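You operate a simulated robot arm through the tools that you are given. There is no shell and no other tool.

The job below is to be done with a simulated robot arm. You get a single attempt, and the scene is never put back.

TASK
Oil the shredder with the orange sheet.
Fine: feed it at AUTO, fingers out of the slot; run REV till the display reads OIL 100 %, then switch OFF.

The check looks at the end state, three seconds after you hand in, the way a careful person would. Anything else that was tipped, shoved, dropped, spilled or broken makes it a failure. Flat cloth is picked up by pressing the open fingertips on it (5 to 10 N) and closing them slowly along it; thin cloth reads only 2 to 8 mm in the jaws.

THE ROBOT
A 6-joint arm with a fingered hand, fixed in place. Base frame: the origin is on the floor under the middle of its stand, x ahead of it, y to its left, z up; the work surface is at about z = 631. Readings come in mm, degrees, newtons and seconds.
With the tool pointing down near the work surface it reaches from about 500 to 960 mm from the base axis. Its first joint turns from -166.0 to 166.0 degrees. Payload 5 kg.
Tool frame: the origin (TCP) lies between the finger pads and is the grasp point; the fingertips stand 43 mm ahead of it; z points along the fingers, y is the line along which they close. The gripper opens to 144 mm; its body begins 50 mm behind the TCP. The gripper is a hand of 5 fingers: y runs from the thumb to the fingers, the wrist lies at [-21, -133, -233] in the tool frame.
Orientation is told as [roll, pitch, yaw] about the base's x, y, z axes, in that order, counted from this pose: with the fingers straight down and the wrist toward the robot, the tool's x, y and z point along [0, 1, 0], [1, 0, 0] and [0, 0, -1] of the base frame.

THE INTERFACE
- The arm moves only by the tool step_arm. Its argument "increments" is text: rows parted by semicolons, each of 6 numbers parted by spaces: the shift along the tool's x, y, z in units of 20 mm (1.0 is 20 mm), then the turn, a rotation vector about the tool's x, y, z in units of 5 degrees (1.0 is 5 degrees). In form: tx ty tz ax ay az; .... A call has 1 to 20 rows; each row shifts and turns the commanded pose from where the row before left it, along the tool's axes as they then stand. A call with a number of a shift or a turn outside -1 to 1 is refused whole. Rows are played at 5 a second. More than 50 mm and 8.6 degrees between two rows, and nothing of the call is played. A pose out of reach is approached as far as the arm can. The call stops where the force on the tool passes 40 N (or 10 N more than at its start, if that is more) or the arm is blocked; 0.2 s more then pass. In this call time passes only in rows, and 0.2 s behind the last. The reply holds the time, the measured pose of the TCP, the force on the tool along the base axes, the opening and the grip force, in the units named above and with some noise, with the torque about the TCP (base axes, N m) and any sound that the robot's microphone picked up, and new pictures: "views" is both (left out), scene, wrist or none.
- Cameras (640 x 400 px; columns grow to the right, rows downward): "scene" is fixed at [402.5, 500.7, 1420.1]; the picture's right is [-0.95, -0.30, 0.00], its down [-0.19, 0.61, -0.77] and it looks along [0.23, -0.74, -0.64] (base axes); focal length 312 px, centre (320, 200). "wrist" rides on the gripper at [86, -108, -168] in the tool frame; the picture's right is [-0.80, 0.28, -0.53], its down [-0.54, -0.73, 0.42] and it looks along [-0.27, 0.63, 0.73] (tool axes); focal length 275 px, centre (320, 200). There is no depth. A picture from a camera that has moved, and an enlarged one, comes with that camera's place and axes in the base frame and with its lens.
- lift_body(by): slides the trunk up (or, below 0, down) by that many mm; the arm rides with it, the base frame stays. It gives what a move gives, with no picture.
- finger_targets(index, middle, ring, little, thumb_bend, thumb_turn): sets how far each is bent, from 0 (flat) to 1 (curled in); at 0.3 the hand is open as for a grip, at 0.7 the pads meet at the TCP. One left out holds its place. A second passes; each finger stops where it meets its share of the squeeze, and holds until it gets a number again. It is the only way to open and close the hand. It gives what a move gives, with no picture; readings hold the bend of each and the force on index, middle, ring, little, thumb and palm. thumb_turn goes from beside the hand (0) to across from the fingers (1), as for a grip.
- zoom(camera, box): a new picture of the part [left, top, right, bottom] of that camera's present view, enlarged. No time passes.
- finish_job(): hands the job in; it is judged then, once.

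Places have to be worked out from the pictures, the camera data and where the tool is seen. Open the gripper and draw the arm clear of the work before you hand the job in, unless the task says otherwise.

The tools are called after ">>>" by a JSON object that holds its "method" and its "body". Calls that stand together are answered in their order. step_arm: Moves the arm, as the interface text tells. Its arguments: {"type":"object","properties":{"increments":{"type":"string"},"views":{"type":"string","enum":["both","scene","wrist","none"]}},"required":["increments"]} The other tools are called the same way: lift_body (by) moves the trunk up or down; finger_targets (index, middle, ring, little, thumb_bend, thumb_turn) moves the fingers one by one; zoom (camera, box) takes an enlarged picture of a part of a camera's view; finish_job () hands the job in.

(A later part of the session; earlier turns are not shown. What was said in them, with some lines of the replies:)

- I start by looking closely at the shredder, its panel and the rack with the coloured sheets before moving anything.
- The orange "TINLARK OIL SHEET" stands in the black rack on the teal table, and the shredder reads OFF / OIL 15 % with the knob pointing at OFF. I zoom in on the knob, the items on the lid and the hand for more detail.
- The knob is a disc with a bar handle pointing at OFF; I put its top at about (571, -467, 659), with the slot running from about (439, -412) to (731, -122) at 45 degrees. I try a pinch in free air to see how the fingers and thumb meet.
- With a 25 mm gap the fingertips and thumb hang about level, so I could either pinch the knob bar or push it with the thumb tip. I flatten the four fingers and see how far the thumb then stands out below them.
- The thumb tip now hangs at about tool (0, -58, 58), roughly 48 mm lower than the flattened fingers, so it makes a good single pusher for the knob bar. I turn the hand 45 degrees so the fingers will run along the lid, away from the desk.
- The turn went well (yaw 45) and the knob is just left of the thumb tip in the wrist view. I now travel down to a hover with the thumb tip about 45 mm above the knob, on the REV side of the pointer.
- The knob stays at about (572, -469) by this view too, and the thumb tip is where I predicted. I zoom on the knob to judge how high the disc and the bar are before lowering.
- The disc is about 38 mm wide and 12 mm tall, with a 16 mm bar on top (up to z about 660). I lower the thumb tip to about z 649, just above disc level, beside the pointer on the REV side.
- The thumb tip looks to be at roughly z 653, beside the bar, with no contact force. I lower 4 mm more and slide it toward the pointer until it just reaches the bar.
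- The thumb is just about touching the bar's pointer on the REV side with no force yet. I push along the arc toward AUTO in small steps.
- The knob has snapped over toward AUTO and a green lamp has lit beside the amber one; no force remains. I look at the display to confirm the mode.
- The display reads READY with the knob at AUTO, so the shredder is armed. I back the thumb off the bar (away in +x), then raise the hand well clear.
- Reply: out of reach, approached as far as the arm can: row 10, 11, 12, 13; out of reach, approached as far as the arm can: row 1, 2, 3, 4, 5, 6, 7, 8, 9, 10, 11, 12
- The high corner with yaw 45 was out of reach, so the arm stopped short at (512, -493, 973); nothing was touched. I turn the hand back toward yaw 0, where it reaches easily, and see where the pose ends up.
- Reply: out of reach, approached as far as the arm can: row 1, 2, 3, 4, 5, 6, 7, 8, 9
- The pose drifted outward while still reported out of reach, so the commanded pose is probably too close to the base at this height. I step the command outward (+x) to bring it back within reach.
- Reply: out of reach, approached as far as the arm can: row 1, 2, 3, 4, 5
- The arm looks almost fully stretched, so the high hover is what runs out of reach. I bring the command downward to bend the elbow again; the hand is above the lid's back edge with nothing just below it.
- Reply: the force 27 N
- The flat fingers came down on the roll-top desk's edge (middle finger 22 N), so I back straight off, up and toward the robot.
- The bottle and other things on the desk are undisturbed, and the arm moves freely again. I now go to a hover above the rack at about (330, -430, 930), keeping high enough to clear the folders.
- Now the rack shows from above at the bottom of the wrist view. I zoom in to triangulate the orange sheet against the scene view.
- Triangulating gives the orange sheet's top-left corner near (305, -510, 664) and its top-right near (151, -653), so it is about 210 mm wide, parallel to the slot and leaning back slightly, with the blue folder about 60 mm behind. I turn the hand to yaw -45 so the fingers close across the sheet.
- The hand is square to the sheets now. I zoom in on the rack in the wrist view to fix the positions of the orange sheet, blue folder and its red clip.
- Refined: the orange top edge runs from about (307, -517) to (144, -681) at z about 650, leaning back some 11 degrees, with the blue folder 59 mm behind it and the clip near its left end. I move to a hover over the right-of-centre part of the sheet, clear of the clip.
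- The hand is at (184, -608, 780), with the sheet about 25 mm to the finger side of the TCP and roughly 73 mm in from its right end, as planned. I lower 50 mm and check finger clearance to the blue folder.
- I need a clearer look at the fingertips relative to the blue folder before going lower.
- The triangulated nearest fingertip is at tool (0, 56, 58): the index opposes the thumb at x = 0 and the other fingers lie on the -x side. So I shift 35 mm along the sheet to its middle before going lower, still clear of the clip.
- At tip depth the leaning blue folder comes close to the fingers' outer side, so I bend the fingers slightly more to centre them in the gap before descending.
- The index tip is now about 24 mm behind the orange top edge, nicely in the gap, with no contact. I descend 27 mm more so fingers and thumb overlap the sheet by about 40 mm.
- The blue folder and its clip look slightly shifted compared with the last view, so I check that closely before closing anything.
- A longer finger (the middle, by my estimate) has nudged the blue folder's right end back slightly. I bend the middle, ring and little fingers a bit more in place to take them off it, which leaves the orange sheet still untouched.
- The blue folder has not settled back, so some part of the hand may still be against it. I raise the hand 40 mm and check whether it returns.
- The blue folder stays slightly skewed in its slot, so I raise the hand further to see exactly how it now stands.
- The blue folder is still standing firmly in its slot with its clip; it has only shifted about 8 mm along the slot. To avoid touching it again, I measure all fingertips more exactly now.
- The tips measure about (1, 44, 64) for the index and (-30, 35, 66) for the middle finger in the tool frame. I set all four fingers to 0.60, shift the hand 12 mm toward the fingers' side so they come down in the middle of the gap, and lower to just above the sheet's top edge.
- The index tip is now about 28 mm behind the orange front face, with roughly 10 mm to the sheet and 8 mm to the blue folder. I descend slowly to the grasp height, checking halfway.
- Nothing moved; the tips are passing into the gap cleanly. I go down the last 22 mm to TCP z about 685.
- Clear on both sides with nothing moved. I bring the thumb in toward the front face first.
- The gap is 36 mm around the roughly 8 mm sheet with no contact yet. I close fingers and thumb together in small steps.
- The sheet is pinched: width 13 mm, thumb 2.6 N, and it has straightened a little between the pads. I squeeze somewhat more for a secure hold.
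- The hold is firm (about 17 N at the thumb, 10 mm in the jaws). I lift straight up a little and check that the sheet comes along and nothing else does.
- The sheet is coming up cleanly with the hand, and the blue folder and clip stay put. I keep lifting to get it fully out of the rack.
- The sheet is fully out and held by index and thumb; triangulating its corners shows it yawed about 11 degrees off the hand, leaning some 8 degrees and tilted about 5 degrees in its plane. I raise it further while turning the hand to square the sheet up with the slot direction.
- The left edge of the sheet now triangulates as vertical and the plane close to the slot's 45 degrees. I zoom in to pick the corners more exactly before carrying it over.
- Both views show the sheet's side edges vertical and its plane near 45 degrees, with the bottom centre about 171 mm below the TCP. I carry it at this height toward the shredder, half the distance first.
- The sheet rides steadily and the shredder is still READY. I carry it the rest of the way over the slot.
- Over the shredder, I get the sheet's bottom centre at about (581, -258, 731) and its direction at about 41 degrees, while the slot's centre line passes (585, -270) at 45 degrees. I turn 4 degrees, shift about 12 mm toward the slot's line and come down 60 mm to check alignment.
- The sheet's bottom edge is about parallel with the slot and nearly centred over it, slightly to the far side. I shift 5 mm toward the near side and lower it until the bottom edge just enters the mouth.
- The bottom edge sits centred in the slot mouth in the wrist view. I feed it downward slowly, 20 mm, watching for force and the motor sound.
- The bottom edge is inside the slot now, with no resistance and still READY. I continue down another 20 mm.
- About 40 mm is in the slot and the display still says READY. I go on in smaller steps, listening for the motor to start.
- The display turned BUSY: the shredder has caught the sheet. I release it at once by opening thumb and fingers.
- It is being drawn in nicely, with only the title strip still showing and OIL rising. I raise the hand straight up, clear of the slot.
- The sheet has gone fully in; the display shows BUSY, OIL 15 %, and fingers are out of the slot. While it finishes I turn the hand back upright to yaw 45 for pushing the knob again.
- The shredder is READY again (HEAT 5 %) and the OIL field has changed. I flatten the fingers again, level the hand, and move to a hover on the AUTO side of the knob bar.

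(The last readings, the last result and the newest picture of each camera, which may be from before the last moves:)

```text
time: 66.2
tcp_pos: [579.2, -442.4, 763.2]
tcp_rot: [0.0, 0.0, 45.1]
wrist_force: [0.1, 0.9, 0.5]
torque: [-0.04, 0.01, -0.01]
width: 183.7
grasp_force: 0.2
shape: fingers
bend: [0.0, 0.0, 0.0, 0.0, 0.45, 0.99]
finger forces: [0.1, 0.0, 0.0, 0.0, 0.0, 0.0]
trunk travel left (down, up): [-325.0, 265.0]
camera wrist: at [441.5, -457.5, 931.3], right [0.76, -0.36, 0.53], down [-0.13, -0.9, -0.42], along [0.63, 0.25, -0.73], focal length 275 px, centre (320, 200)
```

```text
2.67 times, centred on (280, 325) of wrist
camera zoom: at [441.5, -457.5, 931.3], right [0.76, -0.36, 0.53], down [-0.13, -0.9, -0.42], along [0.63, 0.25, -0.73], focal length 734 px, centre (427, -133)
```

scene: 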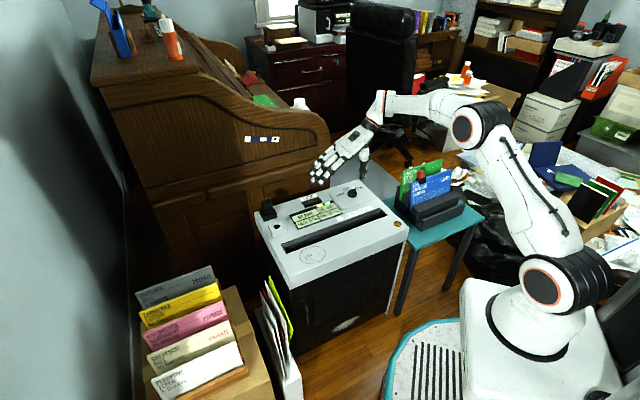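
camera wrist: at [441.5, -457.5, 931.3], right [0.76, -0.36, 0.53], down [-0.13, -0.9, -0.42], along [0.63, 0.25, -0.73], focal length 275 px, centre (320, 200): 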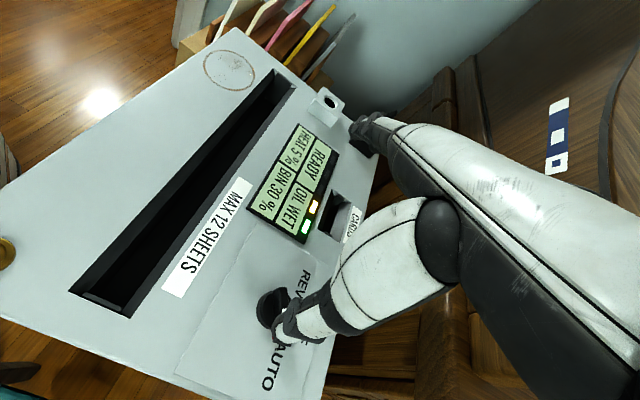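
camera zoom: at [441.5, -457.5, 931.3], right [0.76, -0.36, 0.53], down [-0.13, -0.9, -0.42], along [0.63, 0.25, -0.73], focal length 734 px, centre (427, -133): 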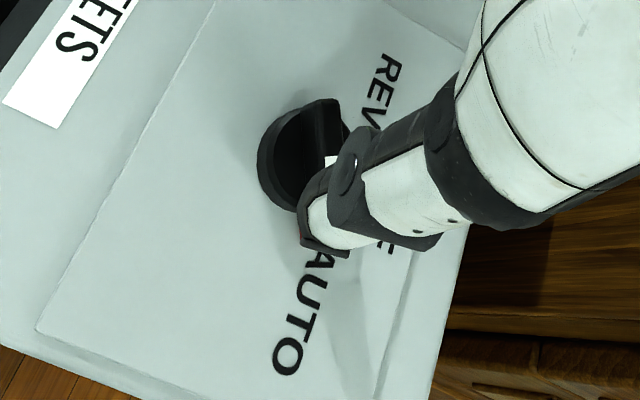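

The display now reads OIL WET, so it is ready for REV. The thumb hangs at about (538, -483), on the AUTO side of the pointer; I lower it to bar height.

>>> {"method": "step_arm", "body": {"increments": "0 0 0.7 0 0 0; 0 0 0.7 0 0 0; 0 0 0.7 0 0 0; 0 0 0.7 0 0 0", "views": "none"}}

>>> {"method": "zoom", "body": {"camera": "scene", "box": [322, 163, 382, 208]}}

>>> {"method": "zoom", "body": {"camera": "wrist", "box": [200, 250, 360, 400]}}

```text
time: 67.2
tcp_pos: [579.4, -439.9, 708.5]
tcp_rot: [0.1, -0.1, 45.1]
wrist_force: [1.2, -0.3, 0.9]
torque: [0.01, -0.01, 0.0]
width: 183.5
grasp_force: 0.0
shape: fingers
bend: [0.0, 0.0, 0.0, 0.0, 0.45, 0.99]
finger forces: [0.0, 0.0, 0.1, 0.0, 0.2, 0.0]
trunk travel left (down, up): [-325.0, 265.0]
```

```text
8.89 times, centred on (352, 186) of scene
camera zoom: at [402.5, 500.7, 1420.1], right [-0.95, -0.3, 0.0], down [-0.19, 0.61, -0.77], along [0.23, -0.74, -0.64], focal length 2769 px, centre (36, 329)
```

zoom: 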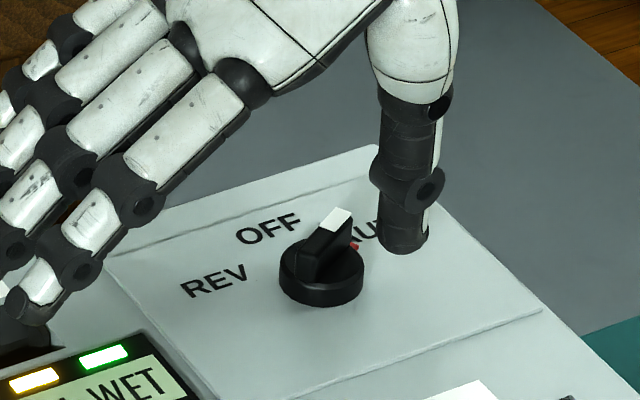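

```text
2.67 times, centred on (280, 325) of wrist
camera zoom: at [441.8, -456.5, 875.3], right [0.76, -0.36, 0.53], down [-0.13, -0.9, -0.42], along [0.63, 0.25, -0.73], focal length 734 px, centre (427, -133)
```

zoom: 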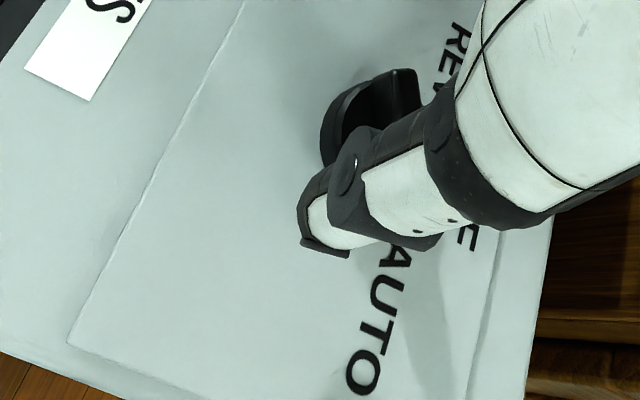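

The thumb is beside the pointer on the AUTO side. I now sweep it around the knob axis on a 21 mm arc, pushing the pointer back past OFF toward REV, and stop short to look.

>>> {"method": "step_arm", "body": {"increments": "-0.267 0.267 0 0 0 0; -0.267 0.267 0 0 0 0; -0.274 0.037 0 0 0 0; -0.274 0.037 0 0 0 0; -0.2 0.11 0 0 0 0; -0.2 0.11 0 0 0 0; -0.136 0.186 0 0 0 0; -0.136 0.186 0 0 0 0", "views": "none"}}

>>> {"method": "zoom", "body": {"camera": "scene", "box": [322, 163, 382, 208]}}

>>> {"method": "zoom", "body": {"camera": "scene", "box": [280, 190, 360, 245]}}

>>> {"method": "zoom", "body": {"camera": "wrist", "box": [200, 250, 360, 400]}}

```text
time: 69.0
tcp_pos: [621.5, -450.6, 708.5]
tcp_rot: [0.1, 0.0, 45.1]
wrist_force: [-1.4, -0.4, 0.8]
torque: [-0.04, 0.04, 0.01]
width: 184.6
grasp_force: 0.1
shape: fingers
bend: [0.0, 0.0, 0.0, 0.0, 0.44, 0.99]
finger forces: [0.0, 0.1, 0.0, 0.0, 0.7, 0.1]
trunk travel left (down, up): [-325.0, 265.0]
```

```text
8.89 times, centred on (352, 186) of scene
camera zoom: at [402.5, 500.7, 1420.1], right [-0.95, -0.3, 0.0], down [-0.19, 0.61, -0.77], along [0.23, -0.74, -0.64], focal length 2769 px, centre (36, 329)
```

zoom: 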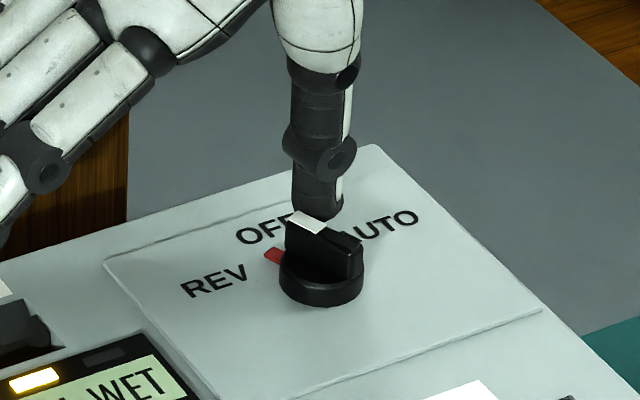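

```text
7.27 times, centred on (320, 218) of scene
camera zoom: at [402.5, 500.7, 1420.1], right [-0.95, -0.3, 0.0], down [-0.19, 0.61, -0.77], along [0.23, -0.74, -0.64], focal length 2266 px, centre (320, 73)
```

zoom: 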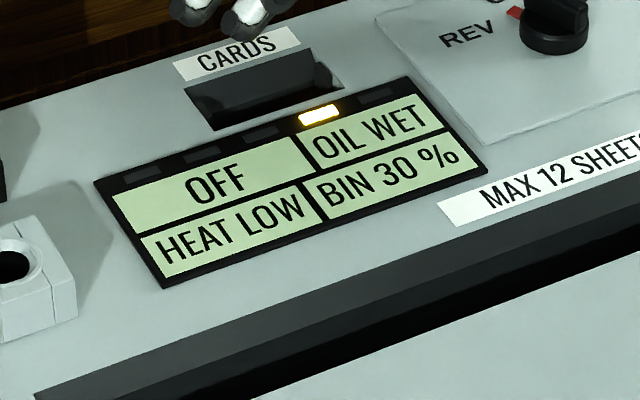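

```text
2.67 times, centred on (280, 325) of wrist
camera zoom: at [484.0, -466.0, 875.7], right [0.76, -0.36, 0.53], down [-0.13, -0.9, -0.42], along [0.63, 0.25, -0.73], focal length 734 px, centre (427, -133)
```

zoom: 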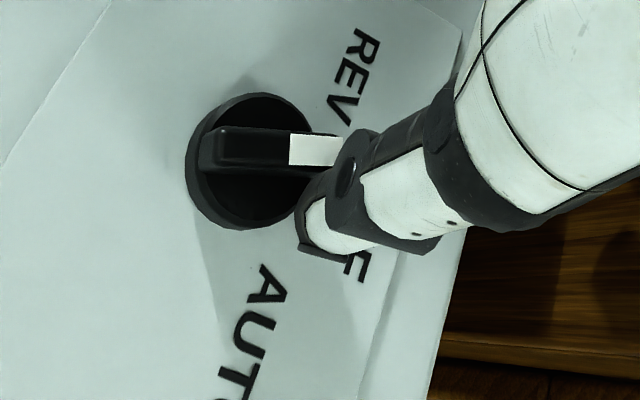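

The display shows OFF as the bar passes the middle; thumb force is under 1 N. I push on further along the arc to REV.

>>> {"method": "step_arm", "body": {"increments": "0 0.22 0 0 0 0; 0.02 0.24 0 0 0 0", "views": "none"}}

>>> {"method": "zoom", "body": {"camera": "scene", "box": [322, 163, 382, 208]}}

>>> {"method": "zoom", "body": {"camera": "scene", "box": [280, 190, 360, 245]}}

>>> {"method": "zoom", "body": {"camera": "wrist", "box": [200, 250, 360, 400]}}

```text
time: 69.6
tcp_pos: [627.6, -443.4, 708.7]
tcp_rot: [0.0, 0.0, 45.0]
wrist_force: [-0.1, 0.1, -0.2]
torque: [0.02, 0.02, -0.01]
width: 183.3
grasp_force: 0.1
shape: fingers
bend: [0.0, 0.0, 0.0, 0.0, 0.45, 0.99]
finger forces: [0.0, 0.1, 0.0, 0.0, 0.0, 0.0]
trunk travel left (down, up): [-325.0, 265.0]
```

```text
8.89 times, centred on (352, 186) of scene
camera zoom: at [402.5, 500.7, 1420.1], right [-0.95, -0.3, 0.0], down [-0.19, 0.61, -0.77], along [0.23, -0.74, -0.64], focal length 2769 px, centre (36, 329)
```

zoom: 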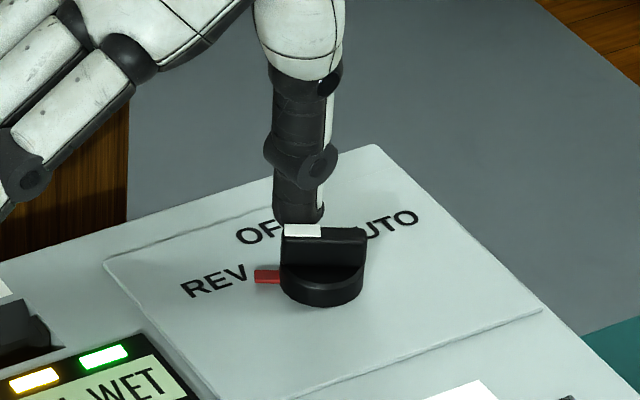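

```text
7.27 times, centred on (320, 218) of scene
camera zoom: at [402.5, 500.7, 1420.1], right [-0.95, -0.3, 0.0], down [-0.19, 0.61, -0.77], along [0.23, -0.74, -0.64], focal length 2266 px, centre (320, 73)
```

zoom: 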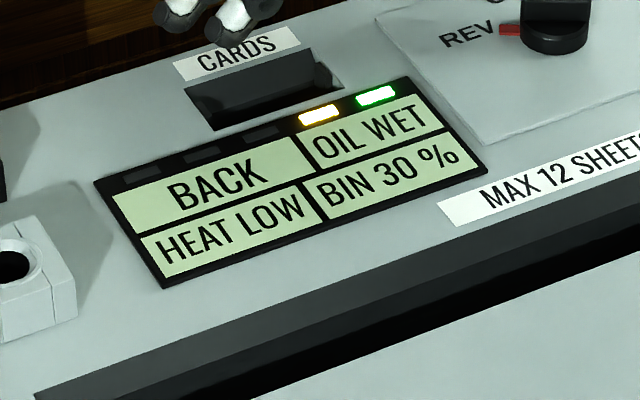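

```text
2.67 times, centred on (280, 325) of wrist
camera zoom: at [490.0, -459.1, 875.6], right [0.76, -0.36, 0.53], down [-0.13, -0.9, -0.42], along [0.63, 0.26, -0.73], focal length 734 px, centre (427, -133)
```

zoom: 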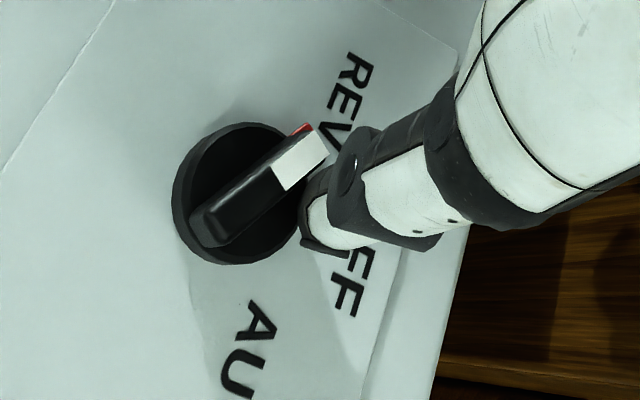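

The knob has clicked to REV and the display says BACK with no force on the thumb. I lift the thumb over the bar to its REV side, ready to push it back to OFF.

>>> {"method": "step_arm", "body": {"increments": "0 0 -0.8 0 0 0; 0 0 -0.8 0 0 0; 0.62 0.513 0 0 0 0; 0.62 0.513 0 0 0 0; 0.62 0.513 0 0 0 0", "views": "none"}}

>>> {"method": "zoom", "body": {"camera": "scene", "box": [280, 190, 360, 245]}}

>>> {"method": "zoom", "body": {"camera": "scene", "box": [322, 163, 382, 208]}}

>>> {"method": "zoom", "body": {"camera": "wrist", "box": [170, 200, 360, 400]}}

```text
time: 70.8
tcp_pos: [622.9, -392.8, 741.7]
tcp_rot: [-0.1, 0.1, 45.2]
wrist_force: [0.4, 0.4, -0.3]
torque: [0.02, -0.01, -0.01]
width: 183.3
grasp_force: 0.1
shape: fingers
bend: [0.0, 0.0, 0.0, 0.0, 0.45, 0.99]
finger forces: [0.1, 0.0, 0.0, 0.0, 0.0, 0.1]
trunk travel left (down, up): [-325.0, 265.0]
```

```text
7.27 times, centred on (320, 218) of scene
camera zoom: at [402.5, 500.7, 1420.1], right [-0.95, -0.3, 0.0], down [-0.19, 0.61, -0.77], along [0.23, -0.74, -0.64], focal length 2266 px, centre (320, 73)
```

zoom: 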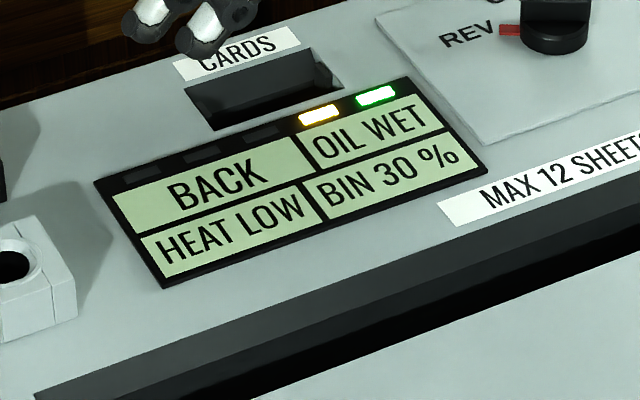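

```text
8.89 times, centred on (352, 186) of scene
camera zoom: at [402.5, 500.7, 1420.1], right [-0.95, -0.3, 0.0], down [-0.19, 0.61, -0.77], along [0.23, -0.74, -0.64], focal length 2769 px, centre (36, 329)
```

zoom: 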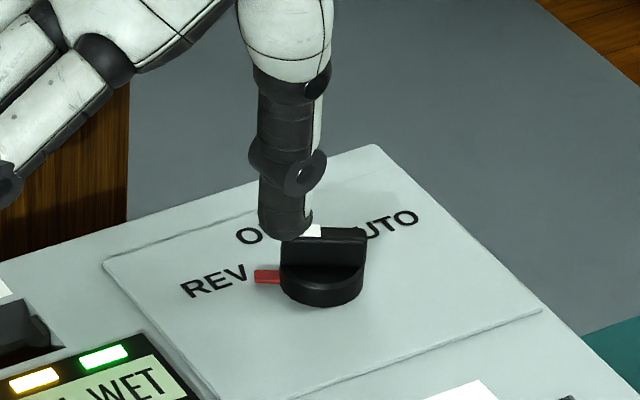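

```text
2.00 times, centred on (265, 300) of wrist
camera zoom: at [485.8, -408.8, 908.1], right [0.76, -0.36, 0.53], down [-0.13, -0.9, -0.42], along [0.63, 0.25, -0.73], focal length 551 px, centre (430, 0)
```

zoom: 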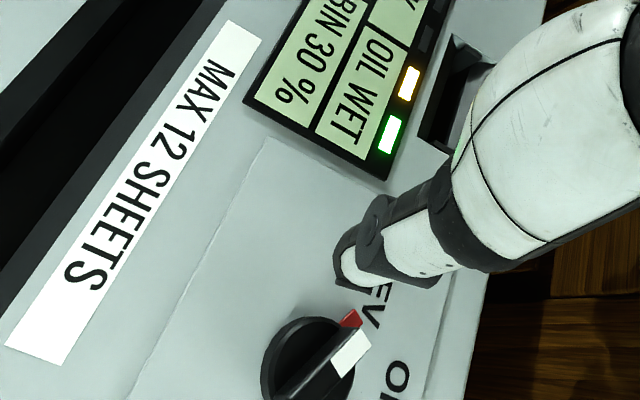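

The display still says BACK, OIL WET. I lower the thumb to bar height on the REV side and then wait, checking the display.

>>> {"method": "step_arm", "body": {"increments": "0 0 0.55 0 0 0; 0 0 0.55 0 0 0; 0 0 0.55 0 0 0; 0 0 0 0 0 0; 0 0 0 0 0 0", "views": "none"}}

>>> {"method": "zoom", "body": {"camera": "scene", "box": [280, 190, 360, 245]}}

>>> {"method": "zoom", "body": {"camera": "scene", "box": [322, 163, 382, 208]}}

>>> {"method": "zoom", "body": {"camera": "wrist", "box": [170, 200, 360, 400]}}

```text
time: 72.0
tcp_pos: [622.4, -393.1, 709.4]
tcp_rot: [-0.1, 0.0, 45.0]
wrist_force: [-0.5, 0.3, -0.1]
torque: [-0.01, -0.01, 0.04]
width: 183.6
grasp_force: 0.0
shape: fingers
bend: [0.0, 0.0, 0.0, 0.0, 0.45, 0.99]
finger forces: [0.0, 0.1, 0.0, 0.0, 0.0, 0.0]
trunk travel left (down, up): [-325.0, 265.0]
```

```text
7.27 times, centred on (320, 218) of scene
camera zoom: at [402.5, 500.7, 1420.1], right [-0.95, -0.3, 0.0], down [-0.19, 0.61, -0.77], along [0.23, -0.74, -0.64], focal length 2266 px, centre (320, 73)
```

zoom: 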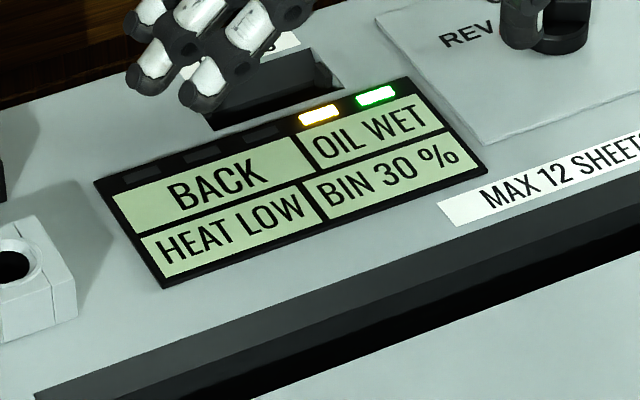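

```text
8.89 times, centred on (352, 186) of scene
camera zoom: at [402.5, 500.7, 1420.1], right [-0.95, -0.3, 0.0], down [-0.19, 0.61, -0.77], along [0.23, -0.74, -0.64], focal length 2769 px, centre (36, 329)
```

zoom: 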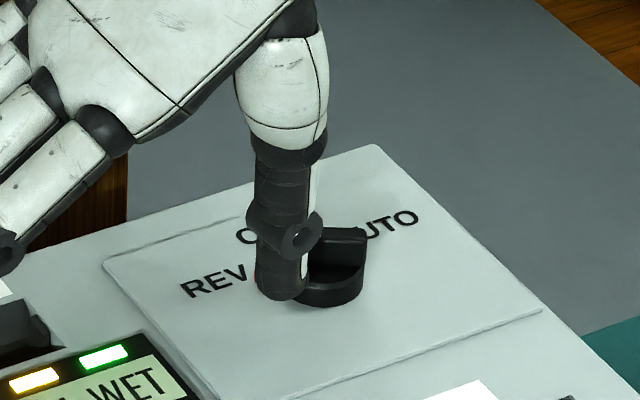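

```text
2.00 times, centred on (265, 300) of wrist
camera zoom: at [485.1, -408.3, 875.5], right [0.76, -0.36, 0.53], down [-0.13, -0.9, -0.42], along [0.63, 0.25, -0.73], focal length 551 px, centre (430, 0)
```

zoom: 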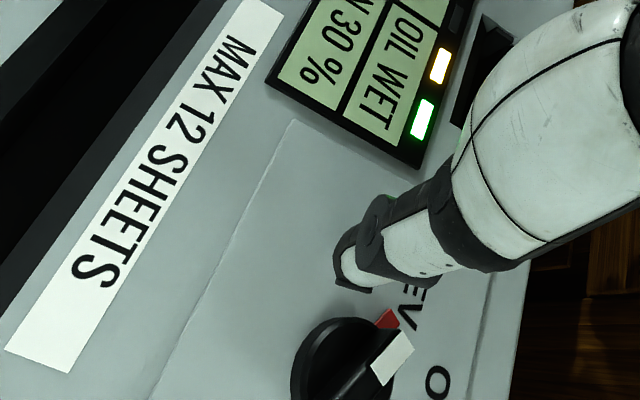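

The thumb is in place beside the pointer. I wait two seconds at a time and read the display.

>>> {"method": "step_arm", "body": {"increments": "0 0 0 0 0 0; 0 0 0 0 0 0; 0 0 0 0 0 0; 0 0 0 0 0 0; 0 0 0 0 0 0; 0 0 0 0 0 0; 0 0 0 0 0 0; 0 0 0 0 0 0; 0 0 0 0 0 0; 0 0 0 0 0 0", "views": "none"}}

>>> {"method": "zoom", "body": {"camera": "scene", "box": [280, 190, 360, 245]}}

```text
time: 74.2
tcp_pos: [622.3, -392.3, 707.9]
tcp_rot: [0.1, -0.1, 45.1]
wrist_force: [0.3, 0.0, 0.2]
torque: [-0.02, -0.01, 0.01]
width: 183.4
grasp_force: 0.0
shape: fingers
bend: [0.0, 0.0, 0.0, 0.0, 0.45, 0.99]
finger forces: [0.1, 0.0, 0.1, 0.0, 0.0, 0.0]
trunk travel left (down, up): [-325.0, 265.0]
```

```text
7.27 times, centred on (320, 218) of scene
camera zoom: at [402.5, 500.7, 1420.1], right [-0.95, -0.3, 0.0], down [-0.19, 0.61, -0.77], along [0.23, -0.74, -0.64], focal length 2266 px, centre (320, 73)
```

zoom: 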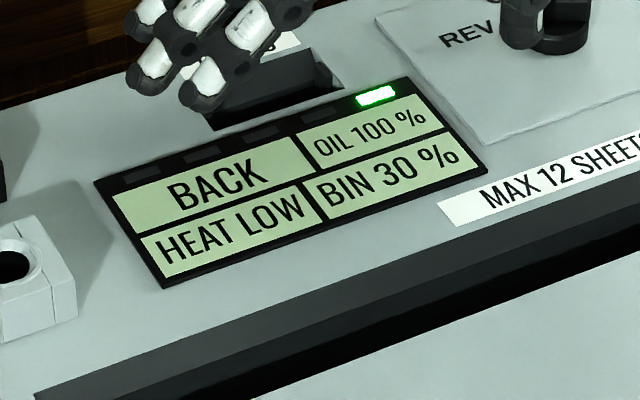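

The display reads OIL 100 % with the amber lamp out. I push the pointer back clockwise along the arc to OFF.

>>> {"method": "step_arm", "body": {"increments": "-0.231 -0.163 0 0 0 0; -0.231 -0.163 0 0 0 0; -0.231 -0.163 0 0 0 0; -0.233 -0.021 0 0 0 0; -0.233 -0.021 0 0 0 0; -0.262 -0.085 0 0 0 0; -0.156 -0.1 0 0 0 0", "views": "none"}}

>>> {"method": "zoom", "body": {"camera": "scene", "box": [280, 190, 360, 245]}}

>>> {"method": "zoom", "body": {"camera": "scene", "box": [322, 163, 382, 208]}}

>>> {"method": "zoom", "body": {"camera": "wrist", "box": [200, 250, 360, 400]}}

```text
time: 75.8
tcp_pos: [636.3, -427.4, 706.9]
tcp_rot: [0.0, -0.1, 45.1]
wrist_force: [0.2, 0.3, -0.3]
torque: [0.01, 0.01, 0.03]
width: 182.1
grasp_force: 0.0
shape: fingers
bend: [0.0, 0.0, 0.0, 0.0, 0.46, 0.99]
finger forces: [0.0, 0.0, 0.0, 0.1, 0.5, 0.1]
trunk travel left (down, up): [-325.0, 265.0]
```

```text
7.27 times, centred on (320, 218) of scene
camera zoom: at [402.5, 500.7, 1420.1], right [-0.95, -0.3, 0.0], down [-0.19, 0.61, -0.77], along [0.23, -0.74, -0.64], focal length 2266 px, centre (320, 73)
```

zoom: 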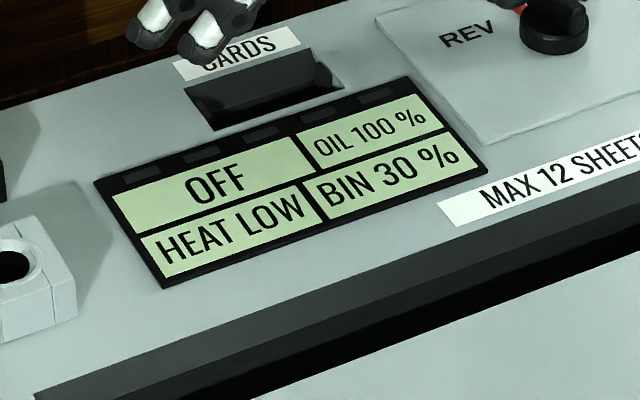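

```text
8.89 times, centred on (352, 186) of scene
camera zoom: at [402.5, 500.7, 1420.1], right [-0.95, -0.3, 0.0], down [-0.19, 0.61, -0.77], along [0.23, -0.74, -0.64], focal length 2769 px, centre (36, 329)
```

zoom: 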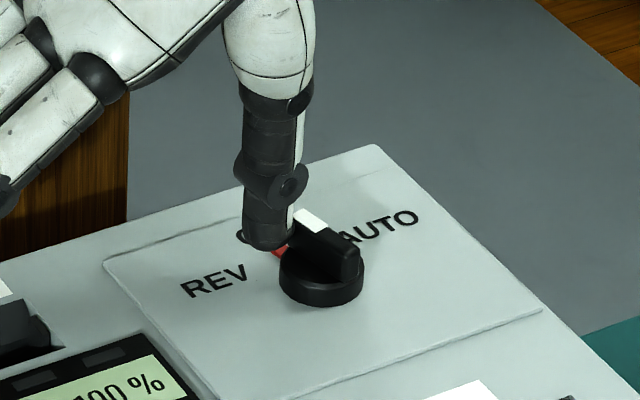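

```text
2.67 times, centred on (280, 325) of wrist
camera zoom: at [498.8, -443.4, 874.5], right [0.76, -0.36, 0.53], down [-0.13, -0.9, -0.42], along [0.63, 0.25, -0.73], focal length 734 px, centre (427, -133)
```

zoom: 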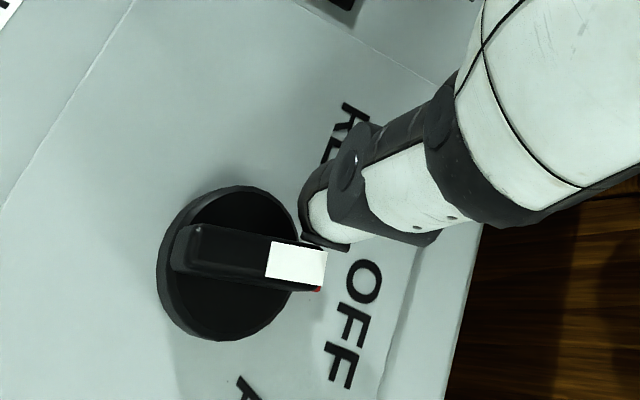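

The display reads OFF with OIL 100 %. The bar looks a few degrees short of its original OFF angle in the wrist view, so I compare closely with the first picture.

>>> {"method": "zoom", "body": {"camera": "scene", "box": [332, 178, 372, 208]}}

>>> {"method": "zoom", "body": {"camera": "wrist", "box": [190, 290, 330, 400]}}

```text
13.33 times, centred on (352, 193) of scene
camera zoom: at [402.5, 500.7, 1420.1], right [-0.95, -0.3, 0.0], down [-0.19, 0.61, -0.77], along [0.23, -0.74, -0.64], focal length 4154 px, centre (-107, 293)
```

zoom: 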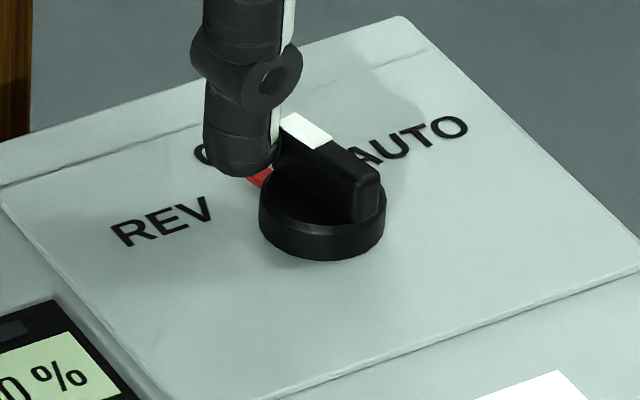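

```text
3.64 times, centred on (260, 345) of wrist
camera zoom: at [498.8, -443.4, 874.5], right [0.76, -0.36, 0.53], down [-0.13, -0.9, -0.42], along [0.63, 0.25, -0.73], focal length 1001 px, centre (538, -327)
```

zoom: 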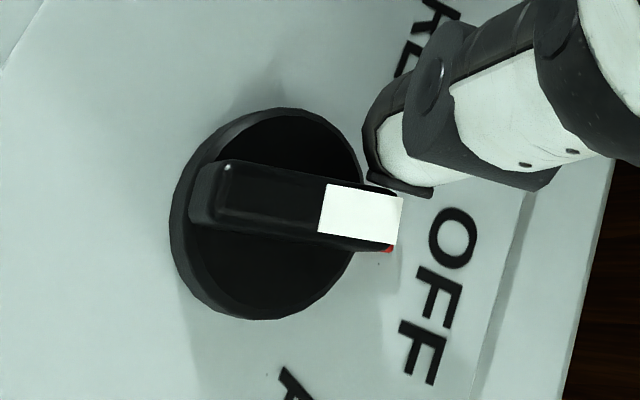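

The bar is some 10 degrees short of the original OFF position and still resting on the thumb. I nudge it 4 mm further to centre it.

>>> {"method": "step_arm", "body": {"increments": "-0.07 -0.07 0 0 0 0; -0.07 -0.07 0 0 0 0", "views": "none"}}

>>> {"method": "zoom", "body": {"camera": "scene", "box": [332, 178, 372, 208]}}

>>> {"method": "zoom", "body": {"camera": "wrist", "box": [190, 290, 330, 400]}}

```text
time: 76.4
tcp_pos: [634.1, -431.9, 707.3]
tcp_rot: [0.0, 0.0, 45.1]
wrist_force: [1.4, 0.5, 0.5]
torque: [0.03, -0.04, -0.04]
width: 182.9
grasp_force: 0.1
shape: fingers
bend: [0.0, 0.0, 0.0, 0.0, 0.45, 0.99]
finger forces: [0.0, 0.0, 0.1, 0.0, 0.7, 0.1]
trunk travel left (down, up): [-325.0, 265.0]
```

```text
13.33 times, centred on (352, 193) of scene
camera zoom: at [402.5, 500.7, 1420.1], right [-0.95, -0.3, 0.0], down [-0.19, 0.61, -0.77], along [0.23, -0.74, -0.64], focal length 4154 px, centre (-107, 293)
```

zoom: 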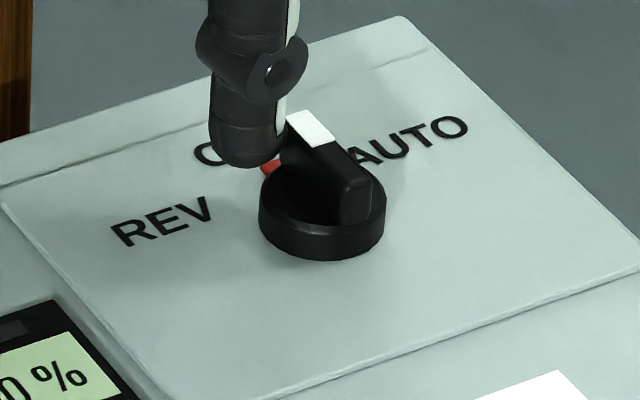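

```text
3.64 times, centred on (260, 345) of wrist
camera zoom: at [498.4, -447.0, 874.9], right [0.76, -0.36, 0.53], down [-0.13, -0.9, -0.42], along [0.63, 0.25, -0.73], focal length 1001 px, centre (538, -327)
```

zoom: 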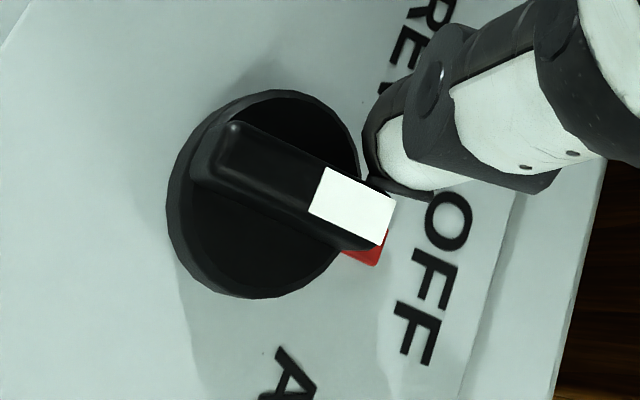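

The bar now matches its original OFF position and the lamps are dark. I back the thumb off the bar, raise the hand, and move it back over the free side of the shredder.

>>> {"method": "step_arm", "body": {"increments": "0 0.4 0 0 0 0; 0 0.4 0 0 0 0; 0 0 -0.8 0 0 0; 0 0 -1 0 0 0; 0 0 -1 0 0 0; 0 0 -1 0 0 0; 0 0 -1 0 0 0; 0 0 -1 0 0 0; 0 0 -1 0 0 0", "views": "both"}}

>>> {"method": "zoom", "body": {"camera": "scene", "box": [250, 165, 410, 265]}}

```text
time: 78.4
tcp_pos: [643.0, -419.7, 842.7]
tcp_rot: [0.0, 0.0, 45.0]
wrist_force: [0.4, 1.1, -0.2]
torque: [0.0, 0.0, -0.01]
width: 182.9
grasp_force: 0.1
shape: fingers
bend: [0.0, 0.0, 0.0, 0.0, 0.45, 0.99]
finger forces: [0.0, 0.0, 0.1, 0.0, 0.0, 0.0]
trunk travel left (down, up): [-325.0, 265.0]
camera wrist: at [506.4, -435.4, 1010.0], right [0.76, -0.36, 0.53], down [-0.13, -0.9, -0.42], along [0.63, 0.25, -0.73], focal length 275 px, centre (320, 200)
```

scene: 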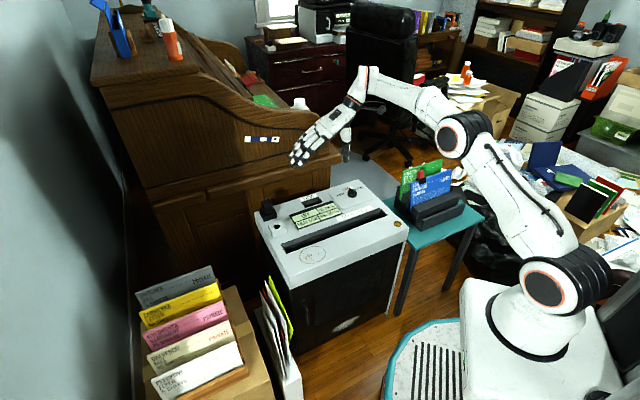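
wrist: 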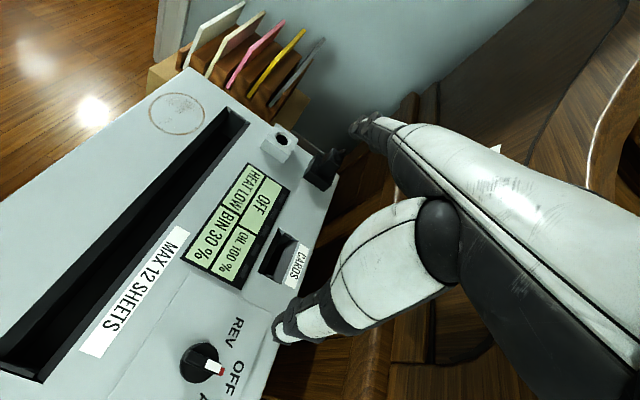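

```text
4.00 times, centred on (330, 215) of scene
camera zoom: at [402.5, 500.7, 1420.1], right [-0.95, -0.3, 0.0], down [-0.19, 0.61, -0.77], along [0.23, -0.74, -0.64], focal length 1246 px, centre (280, 140)
```

zoom: 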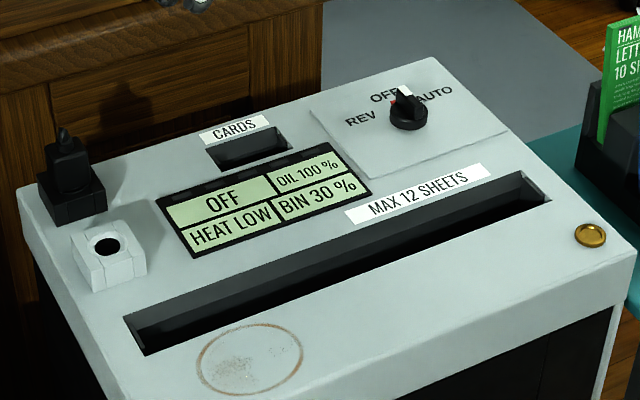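

The shredder shows OFF and OIL 100 %, the knob points at OFF, and the slot is empty. I draw the arm back toward the robot at this height, then turn it to its starting attitude.

>>> {"method": "step_arm", "body": {"increments": "0.925 -0.306 0 0 0 0; 0.925 -0.306 0 0 0 0; 0.925 -0.306 0 0 0 0; 0.925 -0.306 0 0 0 0; 0.925 -0.306 0 0 0 0; 0.925 -0.306 0 0 0 0; 0.925 -0.306 0 0 0 0; 0.925 -0.306 0 0 0 0; 0 0 0 0 0 1; 0 0 0 0 0 1; 0 0 0 0 0 1; 0 0 0 0 0 1; 0 0 0 0 0 1; 0 0 0 0 0 1; 0 0 0 0 0 1; 0 0 0 0 0 1; 0 0 0 0 0 1", "views": "both"}}

>>> {"method": "finger_targets", "body": {"index": 0.3, "middle": 0.3, "ring": 0.3, "little": 0.3, "thumb_bend": 0.3}}

```text
time: 82.0
tcp_pos: [506.8, -347.9, 844.3]
tcp_rot: [-0.1, 0.0, -0.1]
wrist_force: [0.2, 0.1, -0.6]
torque: [0.0, -0.01, 0.02]
width: 182.9
grasp_force: 0.1
shape: fingers
bend: [0.0, 0.0, 0.0, 0.0, 0.45, 0.99]
finger forces: [0.0, 0.0, 0.1, 0.1, 0.1, 0.0]
trunk travel left (down, up): [-325.0, 265.0]
camera wrist: at [398.5, -262.5, 1010.9], right [0.28, -0.8, 0.53], down [-0.73, -0.54, -0.42], along [0.63, -0.27, -0.73], focal length 275 px, centre (320, 200)
```

scene: 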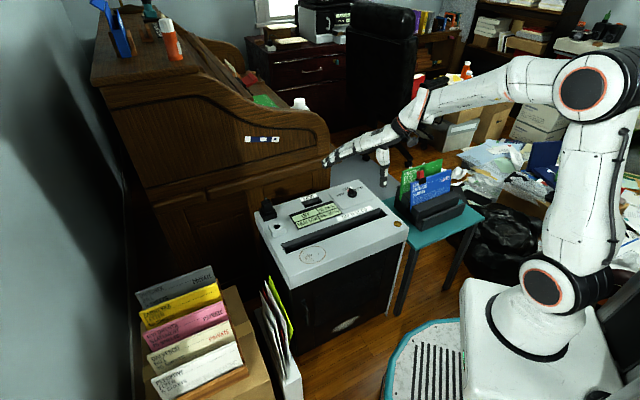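
wrist: 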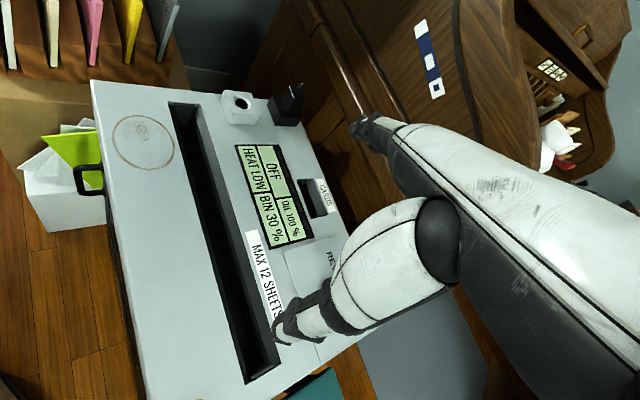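

```text
time: 83.0
tcp_pos: [505.8, -350.1, 843.5]
tcp_rot: [0.1, 0.0, 0.1]
wrist_force: [-0.4, 0.1, 0.1]
torque: [0.01, 0.05, 0.02]
width: 149.4
grasp_force: 0.0
shape: fingers
bend: [0.3, 0.3, 0.3, 0.3, 0.3, 0.98]
finger forces: [0.0, 0.0, 0.1, 0.0, 0.0, 0.0]
trunk travel left (down, up): [-325.0, 265.0]
```

The hand is open and upright. I raise it and draw it back near its starting place, then take a last look over everything.

>>> {"method": "step_arm", "body": {"increments": "0 -0.6 -0.95 0 0 0; 0 -0.6 -0.95 0 0 0; 0 -0.6 -0.95 0 0 0; 0 -0.6 -0.95 0 0 0; 0 -0.6 -0.95 0 0 0; 0 -0.6 -0.95 0 0 0", "views": "both"}}

>>> {"method": "zoom", "body": {"camera": "scene", "box": [250, 165, 410, 265]}}

>>> {"method": "zoom", "body": {"camera": "scene", "box": [380, 145, 480, 235]}}

>>> {"method": "zoom", "body": {"camera": "scene", "box": [230, 60, 390, 170]}}

```text
time: 84.4
tcp_pos: [435.0, -350.5, 958.1]
tcp_rot: [0.0, -0.1, 0.1]
wrist_force: [-0.1, 0.2, -0.5]
torque: [-0.01, 0.05, 0.01]
width: 149.5
grasp_force: 0.0
shape: fingers
bend: [0.3, 0.3, 0.3, 0.3, 0.3, 0.98]
finger forces: [0.1, 0.1, 0.0, 0.0, 0.1, 0.0]
trunk travel left (down, up): [-325.0, 265.0]
camera wrist: at [325.7, -263.7, 1125.0], right [0.28, -0.8, 0.53], down [-0.73, -0.54, -0.42], along [0.63, -0.27, -0.73], focal length 275 px, centre (320, 200)
```

scene: 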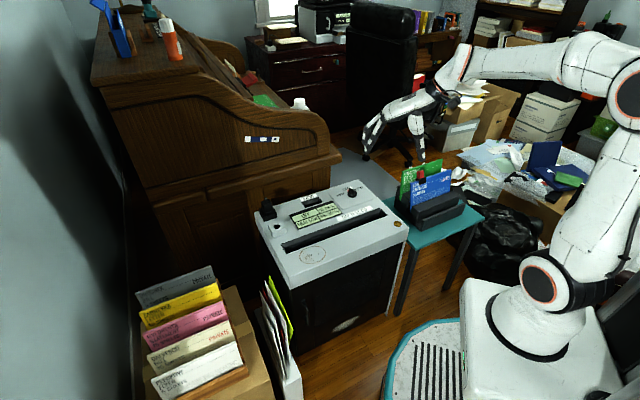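
wrist: 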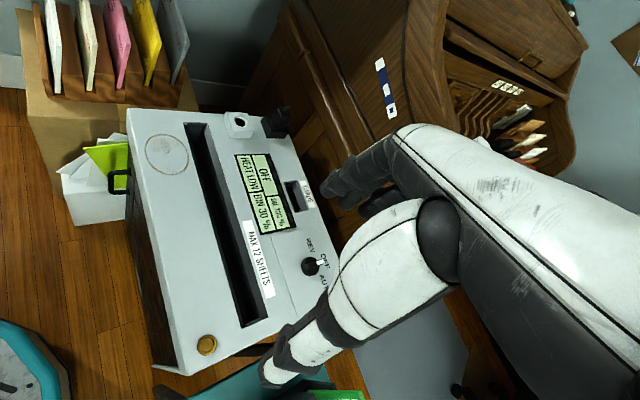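

```text
4.00 times, centred on (330, 215) of scene
camera zoom: at [402.5, 500.7, 1420.1], right [-0.95, -0.3, 0.0], down [-0.19, 0.61, -0.77], along [0.23, -0.74, -0.64], focal length 1246 px, centre (280, 140)
```

zoom: 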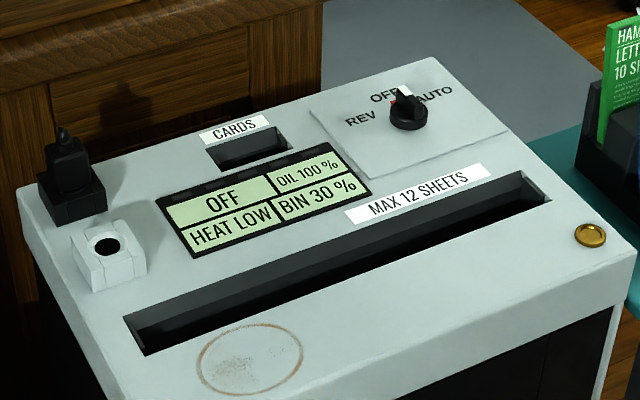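

```text
4.44 times, centred on (430, 190) of scene
camera zoom: at [402.5, 500.7, 1420.1], right [-0.95, -0.3, 0.0], down [-0.19, 0.61, -0.77], along [0.23, -0.74, -0.64], focal length 1385 px, centre (-169, 244)
```

zoom: 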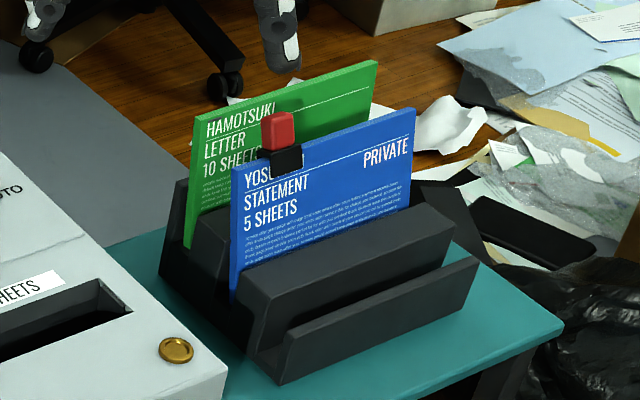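

```text
3.64 times, centred on (310, 115) of scene
camera zoom: at [402.5, 500.7, 1420.1], right [-0.95, -0.3, 0.0], down [-0.19, 0.61, -0.77], along [0.23, -0.74, -0.64], focal length 1133 px, centre (356, 509)
```

zoom: 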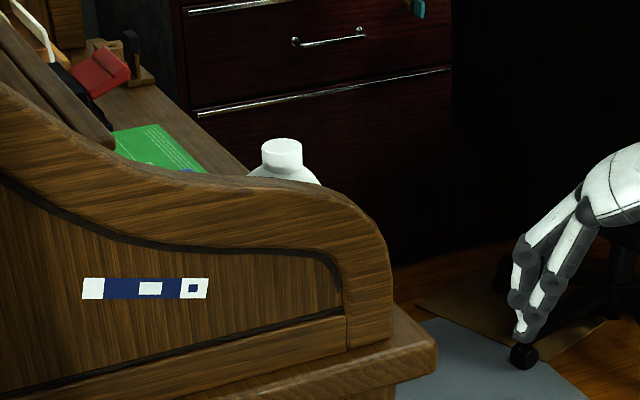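

The shredder reads OFF and OIL 100 %, the knob is at OFF, the slot and lid are clear. The blue folder stands in its slot with its clip still on, about 8 mm along from where it started after my finger brushed it, and the desk items are undisturbed. The hand is open and drawn back, so I hand the job in.

>>> {"method": "finish_job", "body": {}}

```text
The job is handed in.
```

The shredder is oiled. It drew in the whole orange sheet at AUTO with the fingers out of the slot. I ran it at REV until the display read OIL 100 %, then switched it OFF. At the end the display reads OFF, OIL 100 %, HEAT LOW and BIN 30 %. The slot is empty, and the hand is open and drawn back.

Two things were touched along the way:

- **Blue folder:** A finger brushed it in the rack while I was reaching for the orange sheet. It moved about 8 mm along its slot and now sits slightly skewed. It is still standing with its clip on. I left it there, because nudging it back risked more harm.
- **Desk:** The flat fingers came down on the edge of the roll-top desk at about 22 N while I was finding the arm's reach. I backed off at once. The bottle and papers on the desk look as they did before.
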